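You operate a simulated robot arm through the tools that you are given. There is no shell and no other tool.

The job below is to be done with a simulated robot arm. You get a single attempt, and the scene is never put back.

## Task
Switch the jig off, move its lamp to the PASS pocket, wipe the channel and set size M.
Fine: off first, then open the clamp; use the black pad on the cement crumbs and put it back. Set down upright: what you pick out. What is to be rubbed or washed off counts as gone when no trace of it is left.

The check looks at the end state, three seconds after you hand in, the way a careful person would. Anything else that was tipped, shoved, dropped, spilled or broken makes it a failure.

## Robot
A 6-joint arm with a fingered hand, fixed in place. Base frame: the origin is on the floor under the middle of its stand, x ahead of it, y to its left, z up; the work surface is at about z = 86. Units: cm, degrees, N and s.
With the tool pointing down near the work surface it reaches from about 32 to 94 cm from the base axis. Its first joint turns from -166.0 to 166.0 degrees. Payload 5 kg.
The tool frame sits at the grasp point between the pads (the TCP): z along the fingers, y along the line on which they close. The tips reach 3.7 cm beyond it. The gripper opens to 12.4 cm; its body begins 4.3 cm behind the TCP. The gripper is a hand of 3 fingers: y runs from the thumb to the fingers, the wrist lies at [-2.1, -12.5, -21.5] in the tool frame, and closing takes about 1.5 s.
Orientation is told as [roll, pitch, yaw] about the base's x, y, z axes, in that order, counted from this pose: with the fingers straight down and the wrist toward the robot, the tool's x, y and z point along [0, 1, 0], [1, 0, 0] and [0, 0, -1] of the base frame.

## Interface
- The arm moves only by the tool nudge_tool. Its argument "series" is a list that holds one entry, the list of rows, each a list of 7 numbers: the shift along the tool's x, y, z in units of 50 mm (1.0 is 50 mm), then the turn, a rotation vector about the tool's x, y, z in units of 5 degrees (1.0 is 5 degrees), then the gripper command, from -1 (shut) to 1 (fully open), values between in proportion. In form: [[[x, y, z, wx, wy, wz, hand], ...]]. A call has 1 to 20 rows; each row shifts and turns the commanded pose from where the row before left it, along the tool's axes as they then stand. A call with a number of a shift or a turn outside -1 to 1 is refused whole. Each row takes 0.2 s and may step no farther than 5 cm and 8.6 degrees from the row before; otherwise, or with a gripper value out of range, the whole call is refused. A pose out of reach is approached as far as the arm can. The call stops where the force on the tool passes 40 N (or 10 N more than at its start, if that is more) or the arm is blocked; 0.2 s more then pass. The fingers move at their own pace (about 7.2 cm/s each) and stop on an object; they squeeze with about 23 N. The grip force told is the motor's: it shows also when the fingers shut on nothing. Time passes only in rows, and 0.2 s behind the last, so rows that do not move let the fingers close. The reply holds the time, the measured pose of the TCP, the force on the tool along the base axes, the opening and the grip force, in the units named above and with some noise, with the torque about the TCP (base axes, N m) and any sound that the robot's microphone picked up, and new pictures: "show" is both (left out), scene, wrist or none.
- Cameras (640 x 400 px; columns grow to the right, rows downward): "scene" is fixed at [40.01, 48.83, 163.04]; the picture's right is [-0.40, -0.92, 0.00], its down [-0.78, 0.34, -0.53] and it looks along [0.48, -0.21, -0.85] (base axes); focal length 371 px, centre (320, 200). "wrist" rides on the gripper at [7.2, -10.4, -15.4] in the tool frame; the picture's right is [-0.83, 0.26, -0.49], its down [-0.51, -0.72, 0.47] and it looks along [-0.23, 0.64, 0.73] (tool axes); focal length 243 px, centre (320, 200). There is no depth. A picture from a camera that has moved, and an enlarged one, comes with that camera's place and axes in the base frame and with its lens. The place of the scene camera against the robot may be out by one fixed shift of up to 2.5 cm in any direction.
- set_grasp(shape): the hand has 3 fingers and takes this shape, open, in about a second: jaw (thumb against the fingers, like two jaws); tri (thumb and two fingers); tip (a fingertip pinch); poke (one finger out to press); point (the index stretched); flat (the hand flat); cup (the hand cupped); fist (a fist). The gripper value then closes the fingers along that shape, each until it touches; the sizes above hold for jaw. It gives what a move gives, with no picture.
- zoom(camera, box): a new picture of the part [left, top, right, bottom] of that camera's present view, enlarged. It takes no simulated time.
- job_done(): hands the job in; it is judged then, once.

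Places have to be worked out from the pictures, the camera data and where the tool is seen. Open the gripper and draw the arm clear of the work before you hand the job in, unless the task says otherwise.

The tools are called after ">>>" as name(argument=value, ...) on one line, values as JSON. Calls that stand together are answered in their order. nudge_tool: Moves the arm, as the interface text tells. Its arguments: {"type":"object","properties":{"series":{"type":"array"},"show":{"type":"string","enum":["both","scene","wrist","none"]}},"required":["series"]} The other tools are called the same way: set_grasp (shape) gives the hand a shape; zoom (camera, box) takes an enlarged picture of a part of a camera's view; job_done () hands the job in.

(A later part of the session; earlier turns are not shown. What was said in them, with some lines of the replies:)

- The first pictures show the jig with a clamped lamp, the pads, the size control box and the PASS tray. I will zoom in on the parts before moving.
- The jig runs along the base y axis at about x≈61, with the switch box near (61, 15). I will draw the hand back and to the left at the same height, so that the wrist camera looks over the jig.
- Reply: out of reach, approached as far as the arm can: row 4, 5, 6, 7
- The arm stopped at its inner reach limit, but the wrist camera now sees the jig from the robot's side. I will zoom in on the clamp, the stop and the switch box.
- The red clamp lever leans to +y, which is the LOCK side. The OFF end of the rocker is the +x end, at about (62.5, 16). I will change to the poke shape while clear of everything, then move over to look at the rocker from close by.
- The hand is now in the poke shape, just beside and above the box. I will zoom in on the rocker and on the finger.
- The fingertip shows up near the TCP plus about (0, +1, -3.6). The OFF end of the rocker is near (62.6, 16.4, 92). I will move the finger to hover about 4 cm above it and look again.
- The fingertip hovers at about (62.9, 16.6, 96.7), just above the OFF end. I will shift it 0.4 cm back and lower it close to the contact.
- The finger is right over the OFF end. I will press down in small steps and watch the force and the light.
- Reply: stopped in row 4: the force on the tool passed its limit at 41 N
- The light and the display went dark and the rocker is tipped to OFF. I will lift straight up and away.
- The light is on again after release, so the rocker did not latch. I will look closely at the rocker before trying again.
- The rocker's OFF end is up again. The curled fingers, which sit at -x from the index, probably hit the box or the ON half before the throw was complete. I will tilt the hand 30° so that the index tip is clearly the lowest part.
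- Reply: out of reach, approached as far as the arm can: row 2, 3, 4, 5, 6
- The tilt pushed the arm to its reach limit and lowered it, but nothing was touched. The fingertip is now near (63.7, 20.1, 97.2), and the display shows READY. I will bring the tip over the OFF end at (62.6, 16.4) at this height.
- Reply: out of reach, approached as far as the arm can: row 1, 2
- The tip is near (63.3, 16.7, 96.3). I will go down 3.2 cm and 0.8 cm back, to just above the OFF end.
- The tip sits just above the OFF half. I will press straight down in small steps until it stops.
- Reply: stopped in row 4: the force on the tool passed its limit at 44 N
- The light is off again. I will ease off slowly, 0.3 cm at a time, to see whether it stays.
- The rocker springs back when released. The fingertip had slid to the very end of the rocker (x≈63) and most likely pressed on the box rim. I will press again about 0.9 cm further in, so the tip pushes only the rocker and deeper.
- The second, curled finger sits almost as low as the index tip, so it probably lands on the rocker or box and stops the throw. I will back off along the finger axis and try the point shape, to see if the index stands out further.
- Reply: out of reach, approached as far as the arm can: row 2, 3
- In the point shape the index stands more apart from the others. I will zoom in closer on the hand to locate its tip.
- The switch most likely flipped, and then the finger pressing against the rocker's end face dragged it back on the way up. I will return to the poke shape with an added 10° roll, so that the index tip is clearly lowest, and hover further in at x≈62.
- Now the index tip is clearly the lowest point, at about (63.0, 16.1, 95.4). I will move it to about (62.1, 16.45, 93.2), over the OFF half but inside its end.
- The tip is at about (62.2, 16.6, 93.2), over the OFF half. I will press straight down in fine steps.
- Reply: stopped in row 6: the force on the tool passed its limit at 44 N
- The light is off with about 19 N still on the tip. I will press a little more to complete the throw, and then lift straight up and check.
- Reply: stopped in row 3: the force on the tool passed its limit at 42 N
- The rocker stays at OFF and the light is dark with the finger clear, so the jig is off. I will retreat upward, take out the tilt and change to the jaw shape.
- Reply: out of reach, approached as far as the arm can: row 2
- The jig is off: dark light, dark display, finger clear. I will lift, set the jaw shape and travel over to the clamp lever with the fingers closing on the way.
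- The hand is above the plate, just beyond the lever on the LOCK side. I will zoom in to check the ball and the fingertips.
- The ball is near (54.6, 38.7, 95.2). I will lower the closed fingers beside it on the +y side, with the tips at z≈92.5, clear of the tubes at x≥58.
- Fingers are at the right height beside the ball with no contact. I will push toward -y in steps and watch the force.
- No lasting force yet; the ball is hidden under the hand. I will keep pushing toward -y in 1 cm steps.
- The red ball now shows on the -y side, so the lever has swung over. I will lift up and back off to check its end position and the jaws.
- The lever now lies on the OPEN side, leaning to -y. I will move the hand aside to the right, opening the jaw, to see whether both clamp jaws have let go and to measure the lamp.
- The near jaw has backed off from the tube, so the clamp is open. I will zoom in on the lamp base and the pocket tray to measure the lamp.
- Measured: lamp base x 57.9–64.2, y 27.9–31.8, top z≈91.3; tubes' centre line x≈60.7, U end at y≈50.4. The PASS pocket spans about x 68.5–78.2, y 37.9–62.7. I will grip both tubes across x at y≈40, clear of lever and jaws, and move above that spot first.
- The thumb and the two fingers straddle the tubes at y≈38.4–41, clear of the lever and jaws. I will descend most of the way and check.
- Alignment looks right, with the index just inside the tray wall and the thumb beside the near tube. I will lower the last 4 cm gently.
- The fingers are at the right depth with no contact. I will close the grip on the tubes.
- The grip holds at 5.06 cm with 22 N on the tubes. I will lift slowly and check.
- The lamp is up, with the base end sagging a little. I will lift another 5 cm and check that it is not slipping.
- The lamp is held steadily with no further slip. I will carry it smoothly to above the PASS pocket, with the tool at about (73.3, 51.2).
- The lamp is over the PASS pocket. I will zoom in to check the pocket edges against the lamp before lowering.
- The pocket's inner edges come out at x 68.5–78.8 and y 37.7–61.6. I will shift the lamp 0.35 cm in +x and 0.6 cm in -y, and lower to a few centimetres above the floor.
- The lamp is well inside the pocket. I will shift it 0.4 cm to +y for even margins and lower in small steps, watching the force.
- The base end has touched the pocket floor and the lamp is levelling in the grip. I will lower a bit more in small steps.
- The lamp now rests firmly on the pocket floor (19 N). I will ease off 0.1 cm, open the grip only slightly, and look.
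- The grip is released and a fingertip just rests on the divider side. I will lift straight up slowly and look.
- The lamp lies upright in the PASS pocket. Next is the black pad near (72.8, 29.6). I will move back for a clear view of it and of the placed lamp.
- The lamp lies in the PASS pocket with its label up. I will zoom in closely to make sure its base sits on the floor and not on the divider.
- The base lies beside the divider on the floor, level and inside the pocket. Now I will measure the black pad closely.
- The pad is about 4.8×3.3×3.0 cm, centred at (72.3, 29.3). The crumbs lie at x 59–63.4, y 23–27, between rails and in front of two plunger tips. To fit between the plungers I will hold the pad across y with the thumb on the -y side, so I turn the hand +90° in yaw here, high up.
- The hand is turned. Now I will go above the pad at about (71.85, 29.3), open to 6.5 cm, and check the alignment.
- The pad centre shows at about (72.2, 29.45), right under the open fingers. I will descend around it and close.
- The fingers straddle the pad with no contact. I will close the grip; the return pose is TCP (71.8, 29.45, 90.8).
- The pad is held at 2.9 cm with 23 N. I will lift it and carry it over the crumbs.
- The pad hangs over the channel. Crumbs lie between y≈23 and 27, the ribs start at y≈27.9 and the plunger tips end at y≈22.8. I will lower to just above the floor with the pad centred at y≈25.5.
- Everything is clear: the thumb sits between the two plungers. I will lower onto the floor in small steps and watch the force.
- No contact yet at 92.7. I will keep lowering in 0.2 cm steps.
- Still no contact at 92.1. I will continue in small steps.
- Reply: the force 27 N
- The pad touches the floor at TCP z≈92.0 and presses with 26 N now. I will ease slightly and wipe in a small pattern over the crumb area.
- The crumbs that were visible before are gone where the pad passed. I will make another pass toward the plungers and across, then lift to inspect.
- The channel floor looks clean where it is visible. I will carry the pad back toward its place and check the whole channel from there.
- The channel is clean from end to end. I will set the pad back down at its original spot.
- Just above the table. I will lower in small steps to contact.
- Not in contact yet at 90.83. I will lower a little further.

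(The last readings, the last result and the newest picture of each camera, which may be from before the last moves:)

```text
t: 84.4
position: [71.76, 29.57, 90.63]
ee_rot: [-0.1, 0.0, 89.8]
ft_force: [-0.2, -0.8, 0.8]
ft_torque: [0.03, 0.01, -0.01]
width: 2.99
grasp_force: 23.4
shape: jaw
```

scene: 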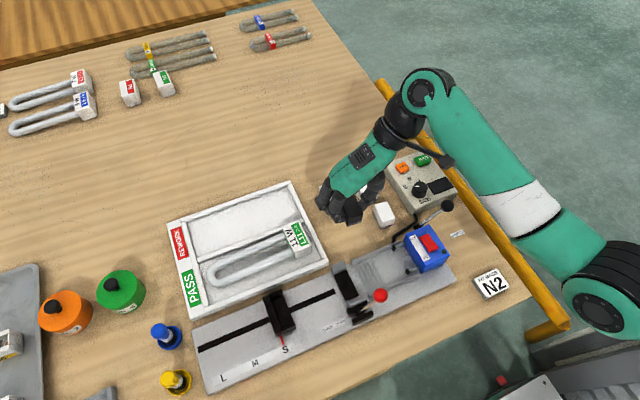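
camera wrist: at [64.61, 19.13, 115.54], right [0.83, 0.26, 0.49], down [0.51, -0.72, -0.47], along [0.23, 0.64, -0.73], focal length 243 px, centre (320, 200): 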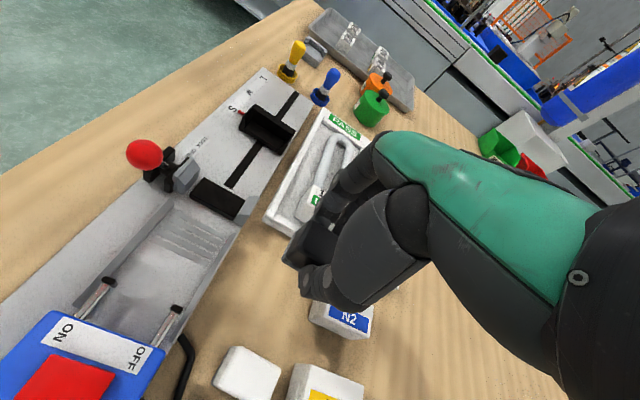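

>>> nudge_tool(series=[[[0, 0, 0.025, 0, 0, 0, -1], [0, 0, 0, 0, 0, 0, -1]]], show="none")

>>> zoom(camera="scene", box=[310, 190, 400, 270])

```text
t: 85.0
position: [71.78, 29.56, 90.7]
ee_rot: [-0.2, 0.0, 90.0]
ft_force: [-2.3, -1.5, 10.1]
ft_torque: [-0.01, 0.09, 0.0]
width: 2.99
grasp_force: 23.1
shape: jaw
```

```text
5.00 times, centred on (355, 230) of scene
camera zoom: at [40.01, 48.83, 163.04], right [-0.4, -0.92, 0.0], down [-0.78, 0.34, -0.53], along [0.48, -0.21, -0.85], focal length 1856 px, centre (145, 50)
```

zoom: 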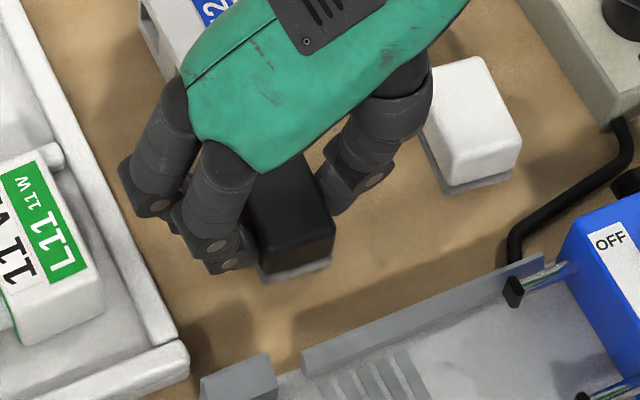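

The pad is on the table (10 N). I will open the fingers and lift away.

>>> nudge_tool(series=[[[0, 0, 0, 0, 0, 0, -0.4], [0, 0, 0, 0, 0, 0, -0.2], [0, 0, 0, 0, 0, 0, 0], [0, 0, 0, 0, 0, 0, 0.05], [0, 0, 0, 0, 0, 0, 0.05], [0, 0, -0.3, 0, 0, 0, 0.05], [0, 0, -0.6, 0, 0, 0, 0.05], [0, 0, -0.7, 0, 0, 0, 0.05], [0, 0, -0.7, 0, 0, 0, 0.05], [0, 0, 0, 0, 0, 0, 0.05]]])

>>> zoom(camera="scene", box=[300, 170, 440, 290])

>>> zoom(camera="wrist", box=[200, 160, 400, 360])

```text
t: 87.2
position: [71.78, 29.52, 102.08]
ee_rot: [0.0, 0.1, 89.9]
ft_force: [-0.1, -0.2, -0.3]
ft_torque: [0.0, 0.0, 0.02]
width: 6.48
grasp_force: 0.0
shape: jaw
camera wrist: at [64.63, 19.23, 117.23], right [0.83, 0.26, 0.49], down [0.51, -0.72, -0.47], along [0.23, 0.64, -0.73], focal length 243 px, centre (320, 200)
```

scene: 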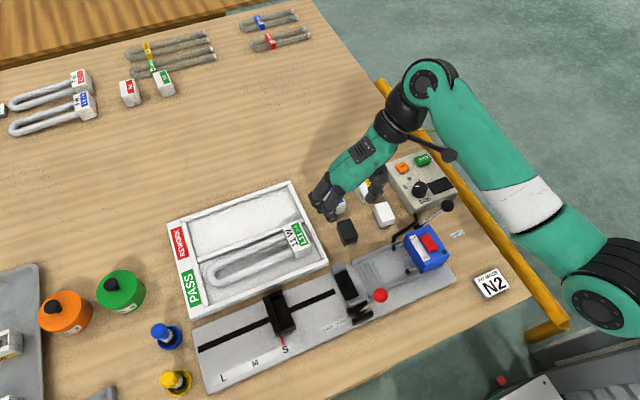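
wrist: 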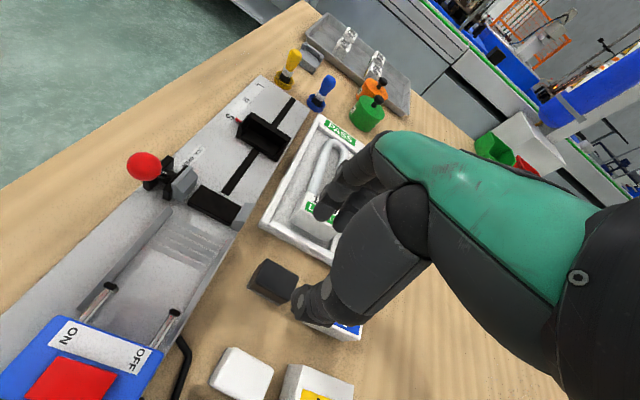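

```text
3.33 times, centred on (370, 230) of scene
camera zoom: at [40.01, 48.83, 163.04], right [-0.4, -0.92, 0.0], down [-0.78, 0.34, -0.53], along [0.48, -0.21, -0.85], focal length 1237 px, centre (153, 100)
```

zoom: 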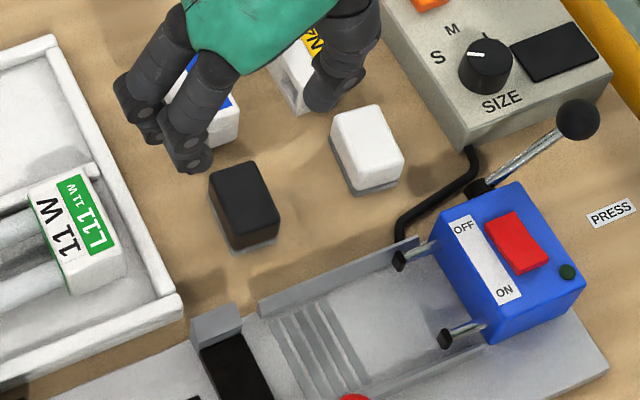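

```text
2.00 times, centred on (300, 260) of wrist
camera zoom: at [64.63, 19.23, 117.23], right [0.83, 0.26, 0.49], down [0.51, -0.72, -0.47], along [0.23, 0.64, -0.73], focal length 485 px, centre (360, 80)
```

zoom: 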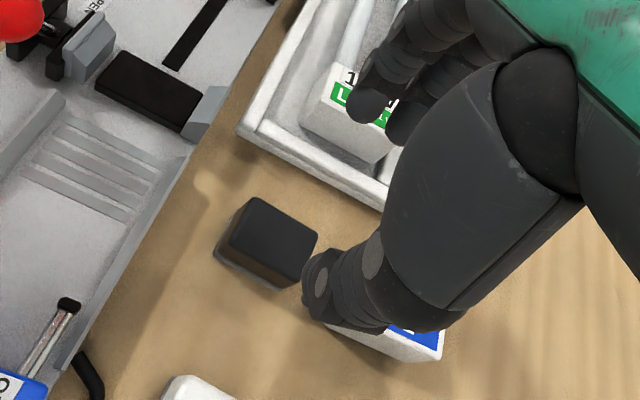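

The pad is back in its place, upright. Next I will set the size stop from S to M; I move over the plate to look at the stop and the scale.

>>> nudge_tool(series=[[[0.432, 0.58, -0.08, 0, 0, 0, 0.0], [0.432, 0.58, -0.08, 0, 0, 0, 0.0], [0.432, 0.58, -0.08, 0, 0, 0, 0.0], [0.432, 0.58, -0.08, 0, 0, 0, 0.0], [0.432, 0.58, -0.08, 0, 0, 0, 0.0], [0, 0, 0, 0, 0, 0, 0.0]]])

>>> zoom(camera="wrist", box=[200, 160, 400, 340])

>>> zoom(camera="scene", box=[190, 270, 350, 400])

```text
t: 88.6
position: [60.96, 44.11, 103.94]
ee_rot: [-0.1, -0.1, 89.9]
ft_force: [0.3, 0.3, 0.1]
ft_torque: [-0.03, 0.0, -0.01]
width: 6.26
grasp_force: 0.0
shape: jaw
camera wrist: at [53.77, 33.8, 119.18], right [0.83, 0.26, 0.49], down [0.51, -0.72, -0.47], along [0.23, 0.64, -0.73], focal length 243 px, centre (320, 200)
```

scene: 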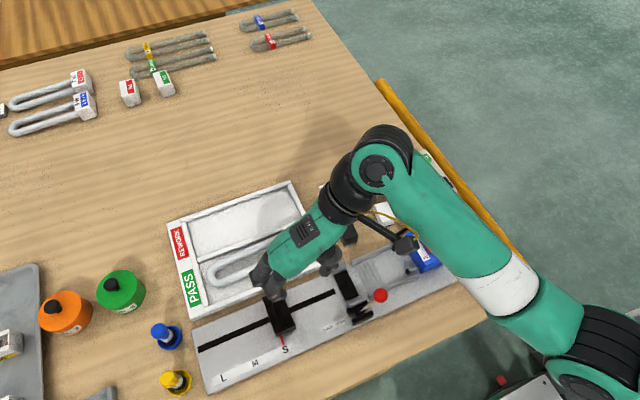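
wrist: 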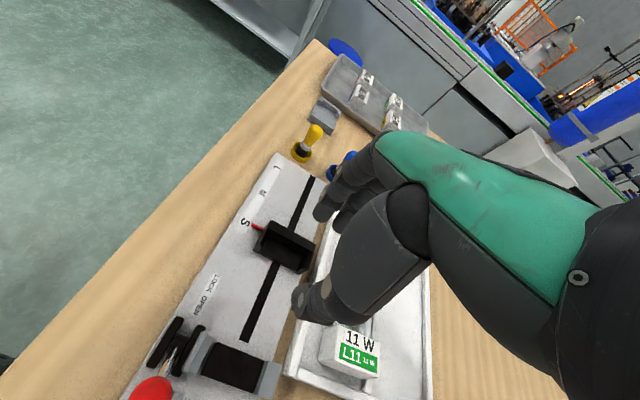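

```text
2.22 times, centred on (300, 250) of wrist
camera zoom: at [53.77, 33.8, 119.18], right [0.83, 0.26, 0.49], down [0.51, -0.72, -0.47], along [0.23, 0.64, -0.73], focal length 539 px, centre (364, 89)
```

zoom: 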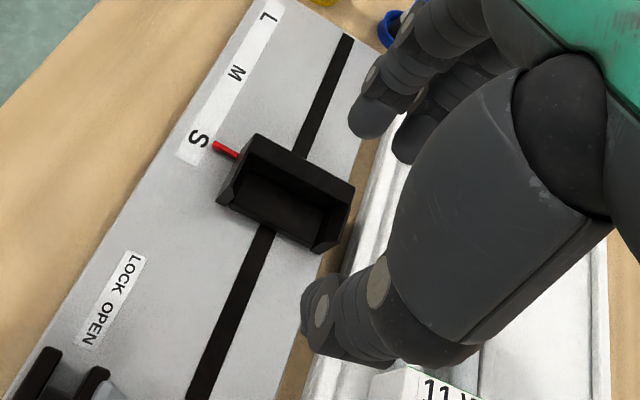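

```text
3.08 times, centred on (270, 335) of scene
camera zoom: at [40.01, 48.83, 163.04], right [-0.4, -0.92, 0.0], down [-0.78, 0.34, -0.53], along [0.48, -0.21, -0.85], focal length 1142 px, centre (474, -215)
```

zoom: 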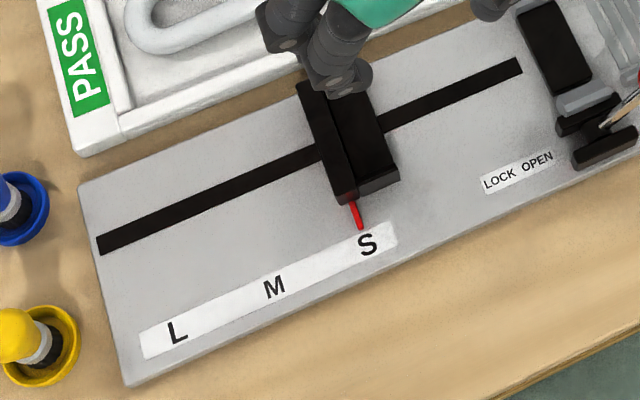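

The stop spans x 57.3–64.7 and y 47.7–52 with its tall wall on the +y side; S is at y≈50.9 and M at y≈57. I will grip the back wall (thumb inside, fingers behind), starting from above it.

>>> nudge_tool(series=[[[0.035, 0.724, 0, 0, 0, 0, -0.15], [0.035, 0.724, 0, 0, 0, 0, -0.15], [0, 0, 0.6, 0, 0, 0, -0.15], [0, 0, 0.6, 0, 0, 0, -0.15], [0, 0, 0, 0, 0, 0, -0.15]]])

>>> zoom(camera="wrist", box=[200, 160, 400, 340])

>>> zoom(camera="scene", box=[210, 250, 350, 370])

```text
t: 89.8
position: [60.7, 51.32, 97.98]
ee_rot: [-0.1, 0.0, 89.9]
ft_force: [-0.2, -0.7, -0.2]
ft_torque: [0.01, -0.02, -0.05]
width: 5.27
grasp_force: 0.1
shape: jaw
camera wrist: at [53.5, 40.95, 113.13], right [0.83, 0.26, 0.49], down [0.51, -0.72, -0.47], along [0.23, 0.64, -0.73], focal length 243 px, centre (320, 200)
```

scene: 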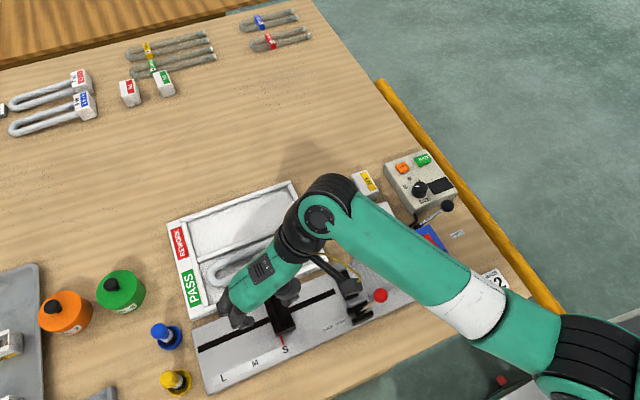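
wrist: 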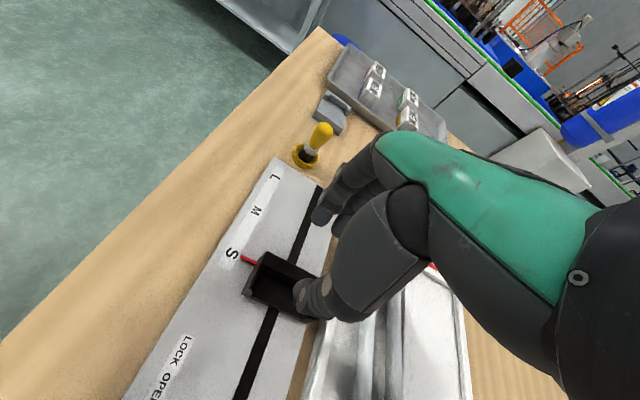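

```text
2.22 times, centred on (300, 250) of wrist
camera zoom: at [53.5, 40.95, 113.13], right [0.83, 0.26, 0.49], down [0.51, -0.72, -0.47], along [0.23, 0.64, -0.73], focal length 539 px, centre (364, 89)
```

zoom: 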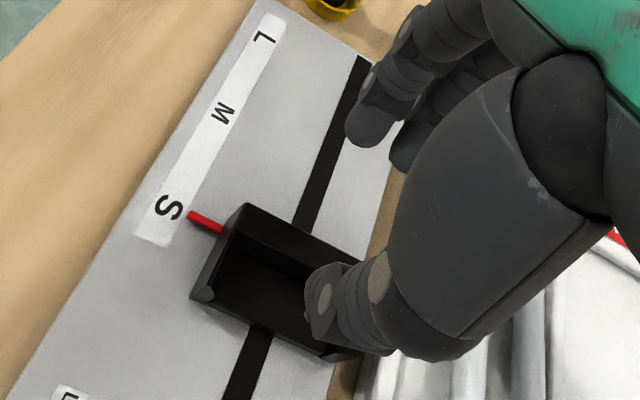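

```text
3.33 times, centred on (280, 310) of scene
camera zoom: at [40.01, 48.83, 163.04], right [-0.4, -0.92, 0.0], down [-0.78, 0.34, -0.53], along [0.48, -0.21, -0.85], focal length 1237 px, centre (453, -167)
```

zoom: 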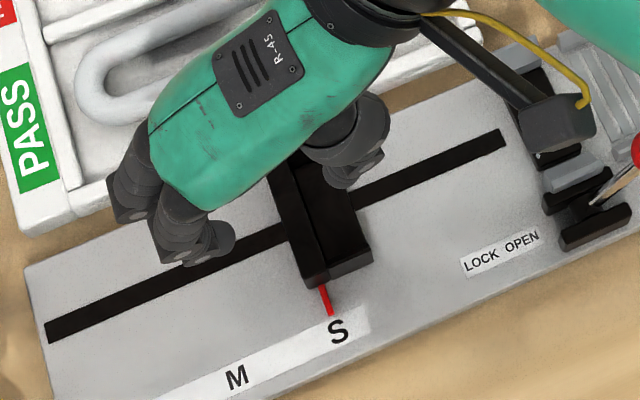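

The thumb is over the inside of the stop and the fingers are behind its wall. I will descend gently to tip height z≈88.7.

>>> nudge_tool(series=[[[0, 0, 0.45, 0, 0, 0, -0.15], [0, 0, 0.35, 0, 0, 0, -0.15], [0, 0, 0.2, 0, 0, 0, -0.15], [0, 0, 0.1, 0, 0, 0, -0.15], [0, 0, 0, 0, 0, 0, -0.15]]], show="none")

>>> zoom(camera="wrist", box=[200, 160, 400, 340])

>>> zoom(camera="scene", box=[210, 250, 350, 370])

```text
t: 91.0
position: [60.73, 51.19, 92.31]
ee_rot: [-0.2, 0.0, 89.9]
ft_force: [0.1, 1.1, -0.9]
ft_torque: [-0.04, 0.01, 0.0]
width: 5.31
grasp_force: 0.0
shape: jaw
```

```text
2.22 times, centred on (300, 250) of wrist
camera zoom: at [53.53, 40.95, 107.63], right [0.83, 0.26, 0.49], down [0.51, -0.72, -0.47], along [0.23, 0.64, -0.73], focal length 539 px, centre (364, 89)
```

zoom: 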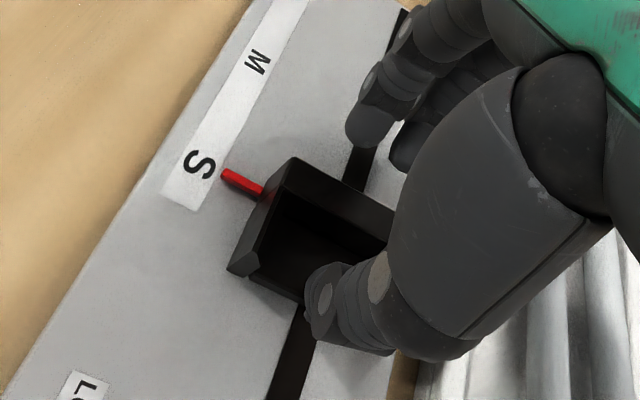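

```text
3.33 times, centred on (280, 310) of scene
camera zoom: at [40.01, 48.83, 163.04], right [-0.4, -0.92, 0.0], down [-0.78, 0.34, -0.53], along [0.48, -0.21, -0.85], focal length 1237 px, centre (453, -167)
```

zoom: 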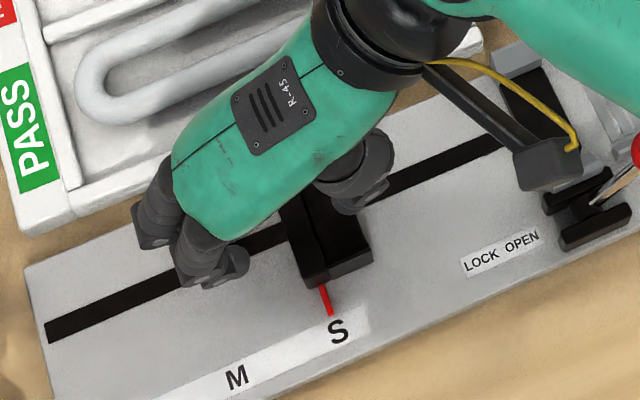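

No contact so far. I will close the grip on the stop.

>>> nudge_tool(series=[[[0, 0, 0, 0, 0, 0, -0.4], [0, 0, 0, 0, 0, 0, -0.6], [0, 0, 0, 0, 0, 0, -0.8], [0, 0, 0, 0, 0, 0, -1], [0, 0, 0, 0, 0, 0, -1], [0, 0, 0, 0, 0, 0, -1], [0, 0, 0, 0, 0, 0, -1]]], show="none")

>>> zoom(camera="wrist", box=[200, 160, 400, 340])

>>> zoom(camera="scene", box=[210, 250, 350, 370])

```text
t: 92.6
position: [60.67, 51.37, 92.44]
ee_rot: [-0.2, -0.1, 89.8]
ft_force: [0.6, -1.6, -2.4]
ft_torque: [-0.03, -0.02, 0.0]
width: 0.95
grasp_force: 23.6
shape: jaw
```

```text
2.22 times, centred on (300, 250) of wrist
camera zoom: at [53.53, 40.95, 107.63], right [0.83, 0.26, 0.49], down [0.51, -0.72, -0.47], along [0.23, 0.64, -0.73], focal length 539 px, centre (364, 89)
```

zoom: 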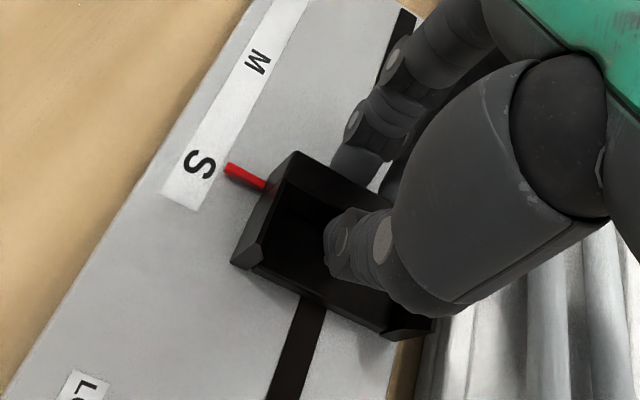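

```text
3.33 times, centred on (280, 310) of scene
camera zoom: at [40.01, 48.83, 163.04], right [-0.4, -0.92, 0.0], down [-0.78, 0.34, -0.53], along [0.48, -0.21, -0.85], focal length 1237 px, centre (453, -167)
```

zoom: 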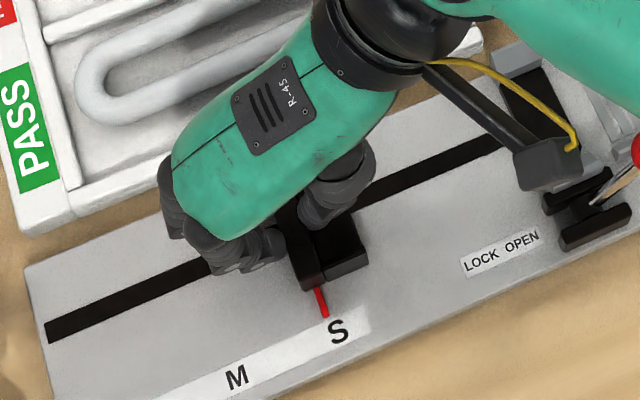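

The wall is gripped (0.95 cm); the pointer is now 0.3 cm past S. By the scale, M lies about 5.7 cm further in +y. I will slide it most of the way first.

>>> nudge_tool(series=[[[0, 0.06, 0, 0, 0, 0, -1], [0, 0.12, 0, 0, 0, 0, -1], [0, 0.12, 0, 0, 0, 0, -1], [0, 0.12, 0, 0, 0, 0, -1], [0, 0.12, 0, 0, 0, 0, -1], [0, 0.12, 0, 0, 0, 0, -1], [0, 0.12, 0, 0, 0, 0, -1], [0, 0.12, 0, 0, 0, 0, -1], [0, 0.12, 0, 0, 0, 0, -1], [0, 0.06, 0, 0, 0, 0, -1], [0, 0, 0, 0, 0, 0, -1]]])

>>> zoom(camera="scene", box=[210, 290, 310, 390])

>>> zoom(camera="wrist", box=[200, 160, 400, 340])

```text
t: 95.0
position: [60.65, 56.71, 92.34]
ee_rot: [-0.1, 0.0, 89.9]
ft_force: [0.0, 0.5, -4.2]
ft_torque: [0.07, -0.03, -0.01]
width: 0.98
grasp_force: 23.4
shape: jaw
camera wrist: at [53.53, 46.42, 107.64], right [0.83, 0.26, 0.49], down [0.51, -0.72, -0.47], along [0.23, 0.64, -0.73], focal length 243 px, centre (320, 200)
```

scene: 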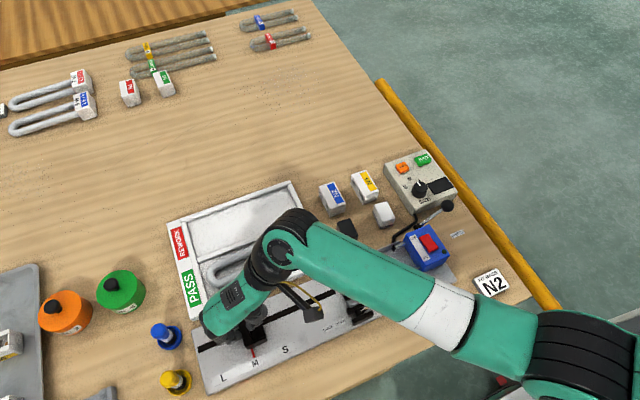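
wrist: 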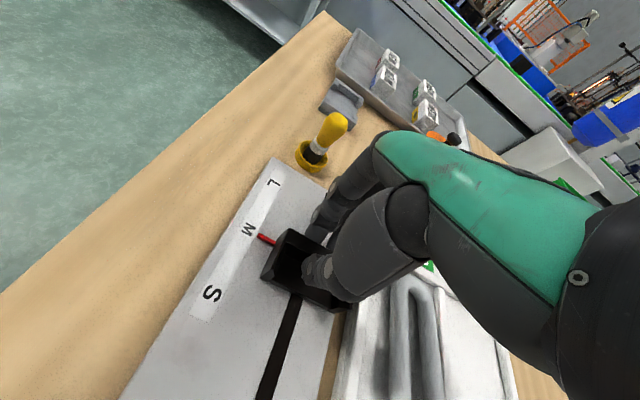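

```text
4.00 times, centred on (260, 340) of scene
camera zoom: at [40.01, 48.83, 163.04], right [-0.4, -0.92, 0.0], down [-0.78, 0.34, -0.53], along [0.48, -0.21, -0.85], focal length 1485 px, centre (560, -360)
```

zoom: 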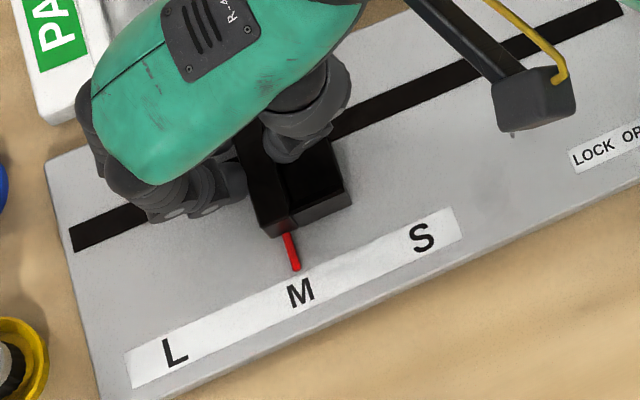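

```text
2.22 times, centred on (300, 250) of wrist
camera zoom: at [53.53, 46.42, 107.64], right [0.83, 0.26, 0.49], down [0.51, -0.72, -0.47], along [0.23, 0.64, -0.73], focal length 539 px, centre (364, 89)
```

zoom: 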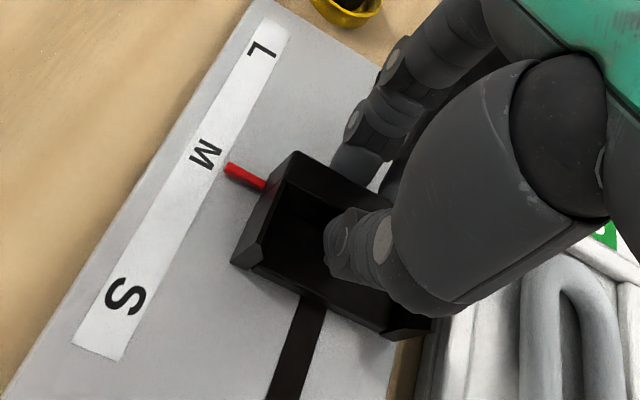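

The pointer now stands almost at M, about 0.2 cm short. I will move the last 0.2 cm.

>>> nudge_tool(series=[[[0, 0.025, 0, 0, 0, 0, -1], [0, 0.015, 0, 0, 0, 0, -1], [0, 0, 0, 0, 0, 0, -1], [0, 0, 0, 0, 0, 0, -1]]], show="none")

>>> zoom(camera="scene", box=[210, 290, 310, 390])

>>> zoom(camera="wrist", box=[220, 180, 320, 280])

```text
t: 96.0
position: [60.63, 56.8, 92.4]
ee_rot: [0.0, 0.0, 89.9]
ft_force: [1.0, -0.6, -5.5]
ft_torque: [0.03, -0.05, 0.01]
width: 0.96
grasp_force: 23.1
shape: jaw
```

```text
4.00 times, centred on (260, 340) of scene
camera zoom: at [40.01, 48.83, 163.04], right [-0.4, -0.92, 0.0], down [-0.78, 0.34, -0.53], along [0.48, -0.21, -0.85], focal length 1485 px, centre (560, -360)
```

zoom: 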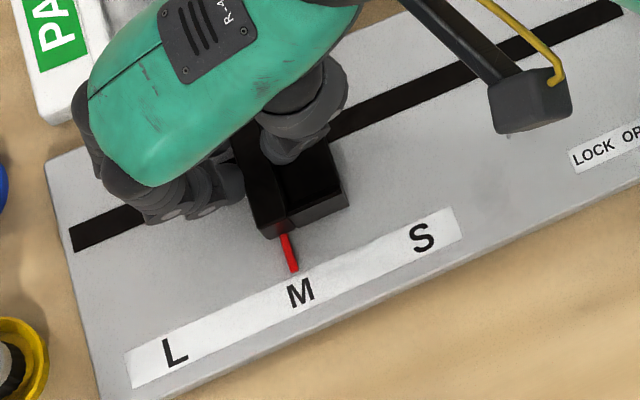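

```text
4.00 times, centred on (270, 230) of wrist
camera zoom: at [53.52, 46.56, 107.65], right [0.83, 0.26, 0.49], down [0.51, -0.72, -0.47], along [0.23, 0.64, -0.73], focal length 970 px, centre (520, 80)
```

zoom: 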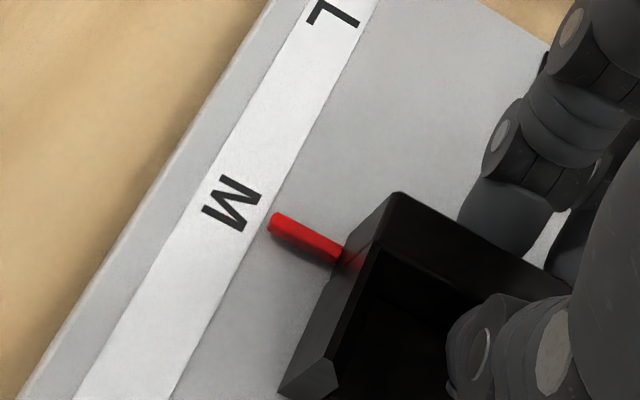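

The pointer is aligned with M in both views. I will release the stop carefully and lift.

>>> nudge_tool(series=[[[0, 0, 0, 0, 0, 0, -0.75], [0, 0, 0, 0, 0, 0, -0.6], [0, 0, 0, 0, 0, 0, -0.45], [0, 0, 0, 0, 0, 0, -0.4], [0, 0, -0.15, 0, 0, 0, -0.4], [0, 0, -0.4, 0, 0, 0, -0.4], [0, 0, -0.7, 0, 0, 0, -0.4], [0, 0, -0.7, 0, 0, 0, -0.4], [0, 0, 0, 0, 0, 0, -0.4]]])

>>> zoom(camera="scene", box=[210, 290, 310, 390])

>>> zoom(camera="wrist", box=[220, 180, 340, 300])

```text
t: 98.0
position: [60.58, 56.8, 102.19]
ee_rot: [-0.1, 0.0, 89.9]
ft_force: [-0.5, 0.2, -0.3]
ft_torque: [0.01, 0.0, 0.01]
width: 3.67
grasp_force: 0.2
shape: jaw
camera wrist: at [53.5, 46.48, 117.38], right [0.83, 0.26, 0.49], down [0.51, -0.72, -0.47], along [0.23, 0.64, -0.73], focal length 243 px, centre (320, 200)
```

scene: 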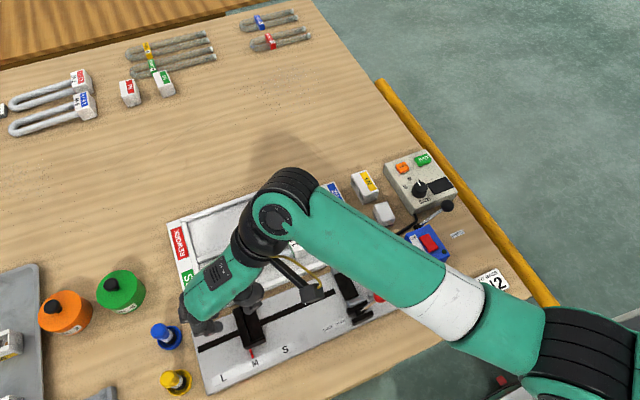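
wrist: 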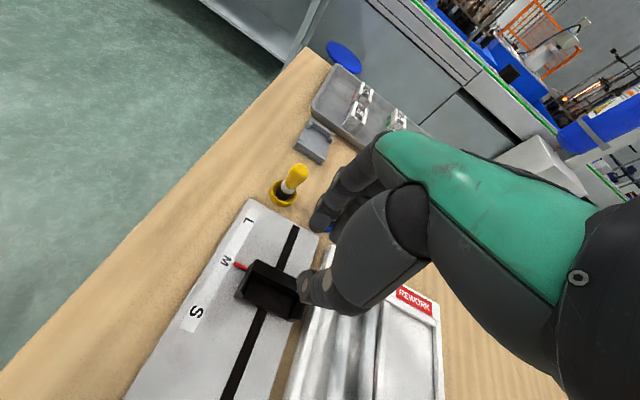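

```text
4.00 times, centred on (260, 340) of scene
camera zoom: at [40.01, 48.83, 163.04], right [-0.4, -0.92, 0.0], down [-0.78, 0.34, -0.53], along [0.48, -0.21, -0.85], focal length 1485 px, centre (560, -360)
```

zoom: 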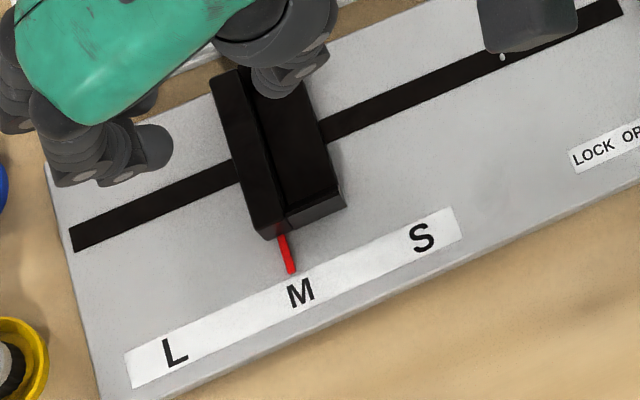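

```text
3.33 times, centred on (280, 240) of wrist
camera zoom: at [53.5, 46.48, 117.38], right [0.83, 0.26, 0.49], down [0.51, -0.72, -0.47], along [0.23, 0.64, -0.73], focal length 809 px, centre (453, 67)
```

zoom: 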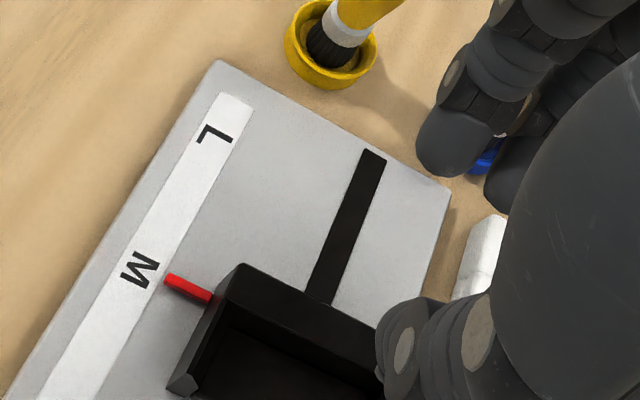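

The stop's pointer stands at M. The control box also has a knob labelled SIZE, still at S, so I will set that to M too. I travel over to the control box at a safe height for a close look.

>>> nudge_tool(series=[[[-0.1, -0.4, -0.07, 0, 0, 0, -0.2], [-0.254, -0.85, -0.07, 0, 0, 0, -0.2], [-0.254, -0.85, -0.07, 0, 0, 0, -0.2], [-0.254, -0.85, -0.07, 0, 0, 0, -0.2], [-0.254, -0.85, -0.07, 0, 0, 0, -0.2], [-0.254, -0.85, -0.07, 0, 0, 0, -0.2], [-0.254, -0.85, -0.07, 0, 0, 0, -0.2], [-0.254, -0.85, -0.07, 0, 0, 0, -0.2], [-0.254, -0.85, -0.07, 0, 0, 0, -0.2], [-0.254, -0.85, -0.07, 0, 0, 0, -0.2], [-0.254, -0.85, -0.07, 0, 0, 0, -0.2], [0, 0, 0, 0, 0, 0, -0.2]]])

>>> zoom(camera="wrist", box=[180, 180, 380, 400])

>>> zoom(camera="scene", box=[370, 130, 480, 240])

```text
t: 100.6
position: [73.69, 12.25, 105.99]
ee_rot: [-0.1, 0.0, 89.9]
ft_force: [-0.5, 1.0, 0.1]
ft_torque: [0.01, -0.02, -0.03]
width: 4.91
grasp_force: 0.0
shape: jaw
camera wrist: at [66.62, 1.95, 121.21], right [0.83, 0.26, 0.49], down [0.51, -0.72, -0.47], along [0.23, 0.64, -0.73], focal length 243 px, centre (320, 200)
```

scene: 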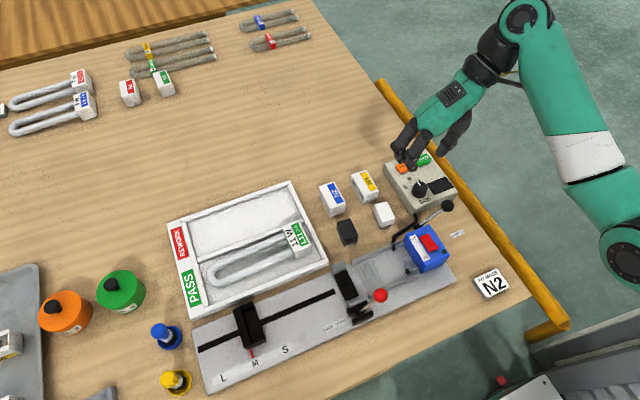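
wrist: 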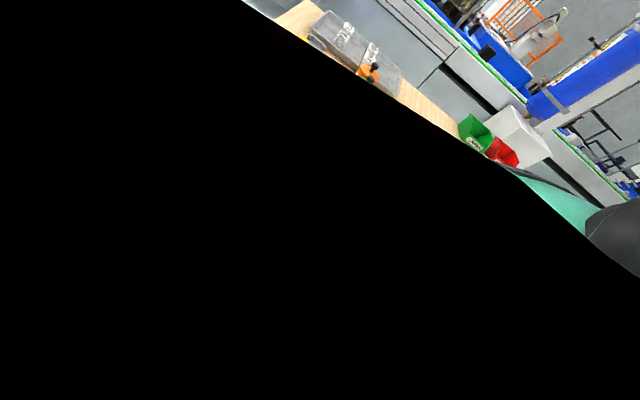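

```text
1.82 times, centred on (280, 290) of wrist
camera zoom: at [66.62, 1.95, 121.21], right [0.83, 0.26, 0.49], down [0.51, -0.72, -0.47], along [0.23, 0.64, -0.73], focal length 441 px, centre (393, 36)
```

zoom: 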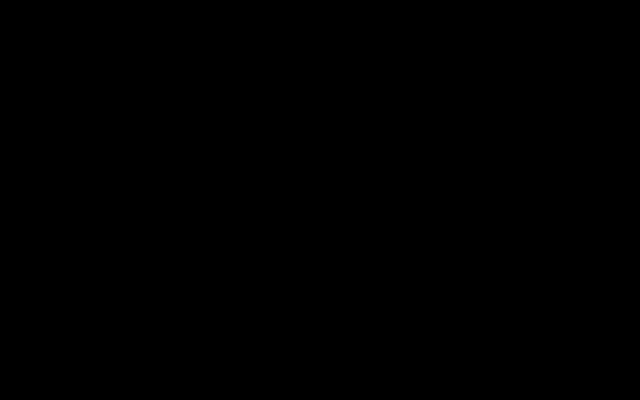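

```text
3.64 times, centred on (425, 185) of scene
camera zoom: at [40.01, 48.83, 163.04], right [-0.4, -0.92, 0.0], down [-0.78, 0.34, -0.53], along [0.48, -0.21, -0.85], focal length 1350 px, centre (-62, 254)
```

zoom: 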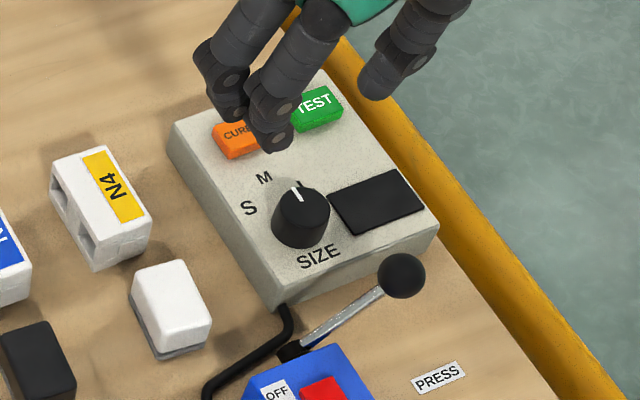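

The wrist camera is blocked by the arm here, but the scene view shows the knob's white line has moved since I slid the stop. I will zoom in on the knob.

>>> zoom(camera="scene", box=[390, 160, 450, 220])

```text
6.67 times, centred on (420, 190) of scene
camera zoom: at [40.01, 48.83, 163.04], right [-0.4, -0.92, 0.0], down [-0.78, 0.34, -0.53], along [0.48, -0.21, -0.85], focal length 2475 px, centre (-347, 267)
```

zoom: 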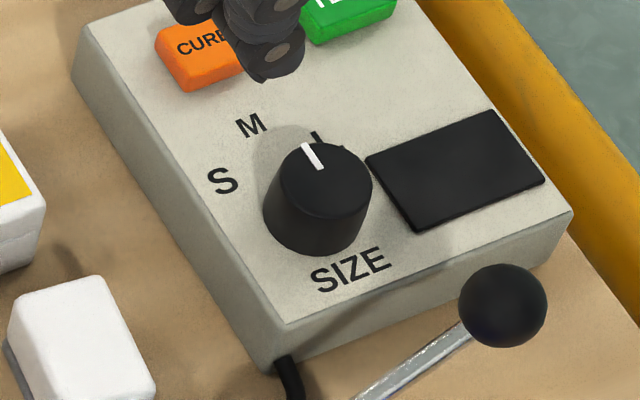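

The SIZE knob now points to M by itself, so it follows the stop; nothing more to turn. The arm is off the jig now, so I will check all results in the scene view.

>>> zoom(camera="scene", box=[210, 290, 310, 390])

>>> zoom(camera="scene", box=[340, 215, 460, 315])

>>> zoom(camera="scene", box=[160, 170, 340, 330])

>>> zoom(camera="scene", box=[310, 160, 430, 260])

```text
4.00 times, centred on (260, 340) of scene
camera zoom: at [40.01, 48.83, 163.04], right [-0.4, -0.92, 0.0], down [-0.78, 0.34, -0.53], along [0.48, -0.21, -0.85], focal length 1485 px, centre (560, -360)
```

zoom: 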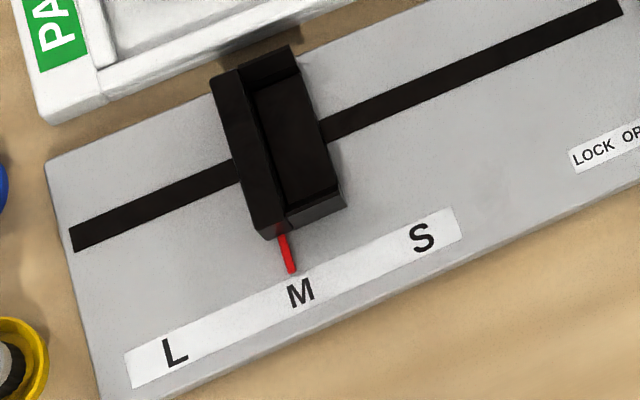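

```text
4.00 times, centred on (400, 265) of scene
camera zoom: at [40.01, 48.83, 163.04], right [-0.4, -0.92, 0.0], down [-0.78, 0.34, -0.53], along [0.48, -0.21, -0.85], focal length 1485 px, centre (0, -60)
```

zoom: 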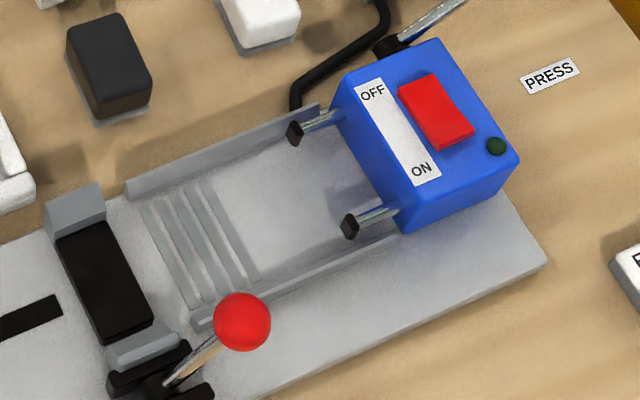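

```text
2.50 times, centred on (250, 250) of scene
camera zoom: at [40.01, 48.83, 163.04], right [-0.4, -0.92, 0.0], down [-0.78, 0.34, -0.53], along [0.48, -0.21, -0.85], focal length 928 px, centre (495, 75)
```

zoom: 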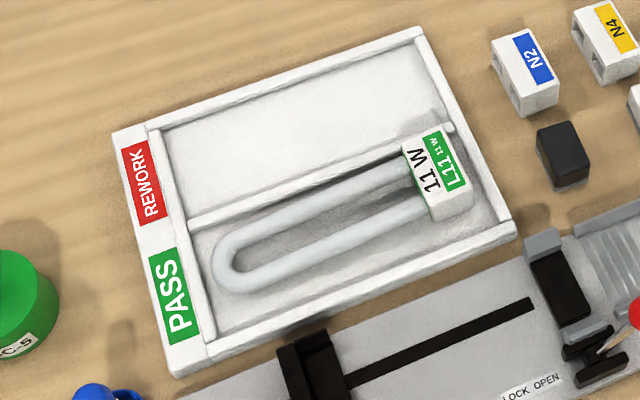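

```text
4.00 times, centred on (370, 210) of scene
camera zoom: at [40.01, 48.83, 163.04], right [-0.4, -0.92, 0.0], down [-0.78, 0.34, -0.53], along [0.48, -0.21, -0.85], focal length 1485 px, centre (120, 160)
```

zoom: 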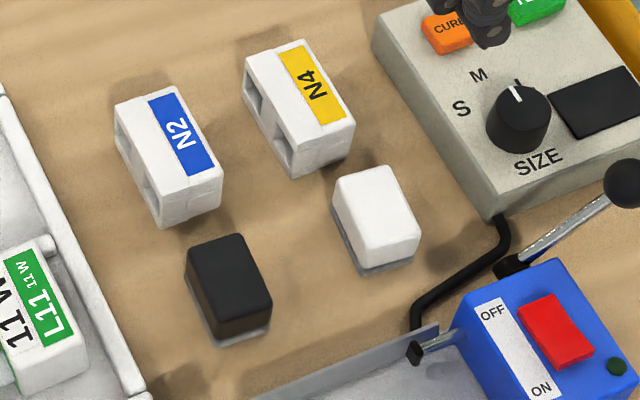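

Everything checks out: the rocker is OFF and the light dark, the clamp open, the channel clean, the pad back, the lamp upright in PASS, the stop and knob at M. I will open the gripper and raise the arm clear.

>>> nudge_tool(series=[[[0, 0, -0.4, 0, 0, 0, 0.2], [0, 0, -0.4, 0, 0, 0, 0.6], [0, 0, -0.4, 0, 0, 0, 1], [0, 0, -0.4, 0, 0, 0, 1], [0, 0, 0, 0, 0, 0, 1], [0, 0, 0, 0, 0, 0, 1]]])

>>> zoom(camera="scene", box=[380, 130, 540, 310])

```text
t: 102.0
position: [74.03, 12.49, 113.77]
ee_rot: [-0.3, 0.0, 89.8]
ft_force: [-0.7, -0.2, 0.8]
ft_torque: [-0.01, 0.01, -0.02]
width: 12.36
grasp_force: 0.1
shape: jaw
out of reach, approached as far as the arm can: row 4
camera wrist: at [66.99, 2.16, 128.89], right [0.83, 0.26, 0.5], down [0.51, -0.72, -0.47], along [0.24, 0.64, -0.73], focal length 243 px, centre (320, 200)
```

scene: 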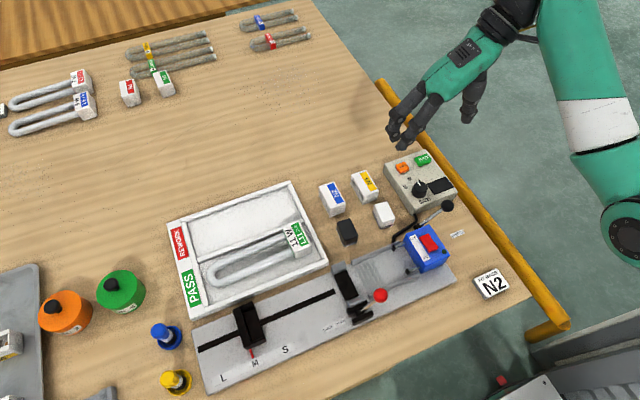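
wrist: 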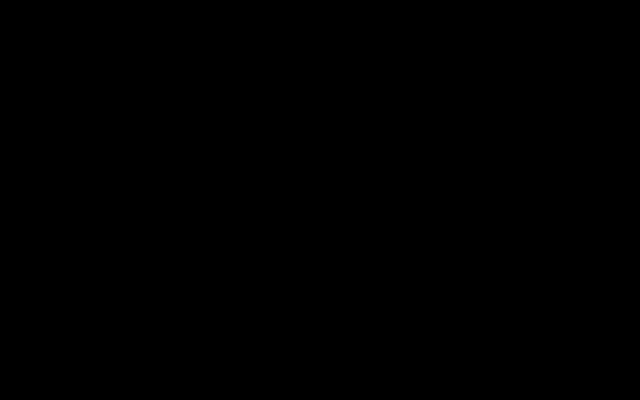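

```text
2.22 times, centred on (460, 220) of scene
camera zoom: at [40.01, 48.83, 163.04], right [-0.4, -0.92, 0.0], down [-0.78, 0.34, -0.53], along [0.48, -0.21, -0.85], focal length 825 px, centre (9, 156)
```

zoom: 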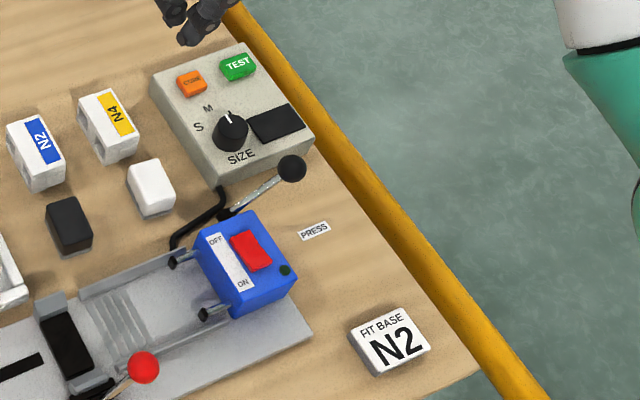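

The arm is clear and the gripper open. One more close look at the knob before handing in.

>>> zoom(camera="scene", box=[400, 170, 440, 210])

>>> zoom(camera="scene", box=[230, 320, 290, 380])

```text
10.00 times, centred on (420, 190) of scene
camera zoom: at [40.01, 48.83, 163.04], right [-0.4, -0.92, 0.0], down [-0.78, 0.34, -0.53], along [0.48, -0.21, -0.85], focal length 3712 px, centre (-680, 300)
```

zoom: 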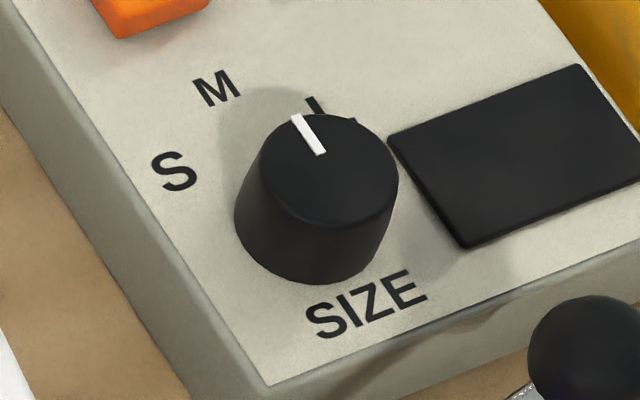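

```text
6.67 times, centred on (260, 350) of scene
camera zoom: at [40.01, 48.83, 163.04], right [-0.4, -0.92, 0.0], down [-0.78, 0.34, -0.53], along [0.48, -0.21, -0.85], focal length 2475 px, centre (720, -800)
```

zoom: 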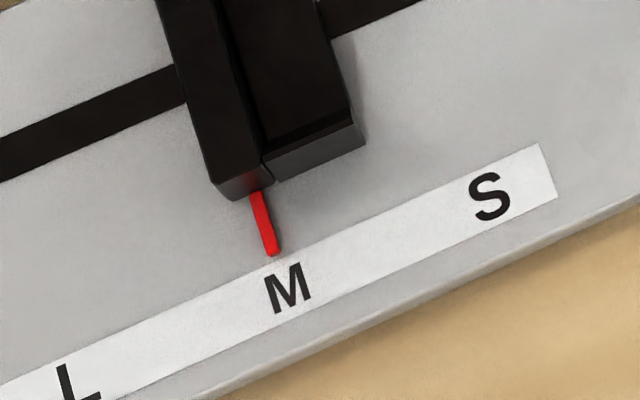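

The knob line points at M and the stop's pointer stands on M. The jig is off, the arm is clear and the gripper is open, so I am handing the job in.

>>> job_done()

```text
The job is handed in.
```

The job is handed in, and every part of it looked right in my last check; I haven't seen the judged result.

- **Jig off:** The rocker is latched at OFF, and its light and the display are dark. My first two presses didn't hold, so the jig came back on briefly and the display changed from PASS to READY. The third press latched before I touched the clamp.
- **Clamp:** The red lever is on the OPEN side, and I left it there.
- **Lamp:** It lies label-up in the PASS pocket, turned about 3–4°. One corner of its base is up against the divider.
- **Channel:** No crumbs are visible anywhere. The black pad is back within about 0.3 cm of where it was.
- **Size:** The stop's pointer is on M, about 0.1–0.2 cm past the centre of the letter. The SIZE knob on the control box now points to M too. I didn't touch it; it seems to follow the stop.

The gripper is open and the arm is raised clear of the work.
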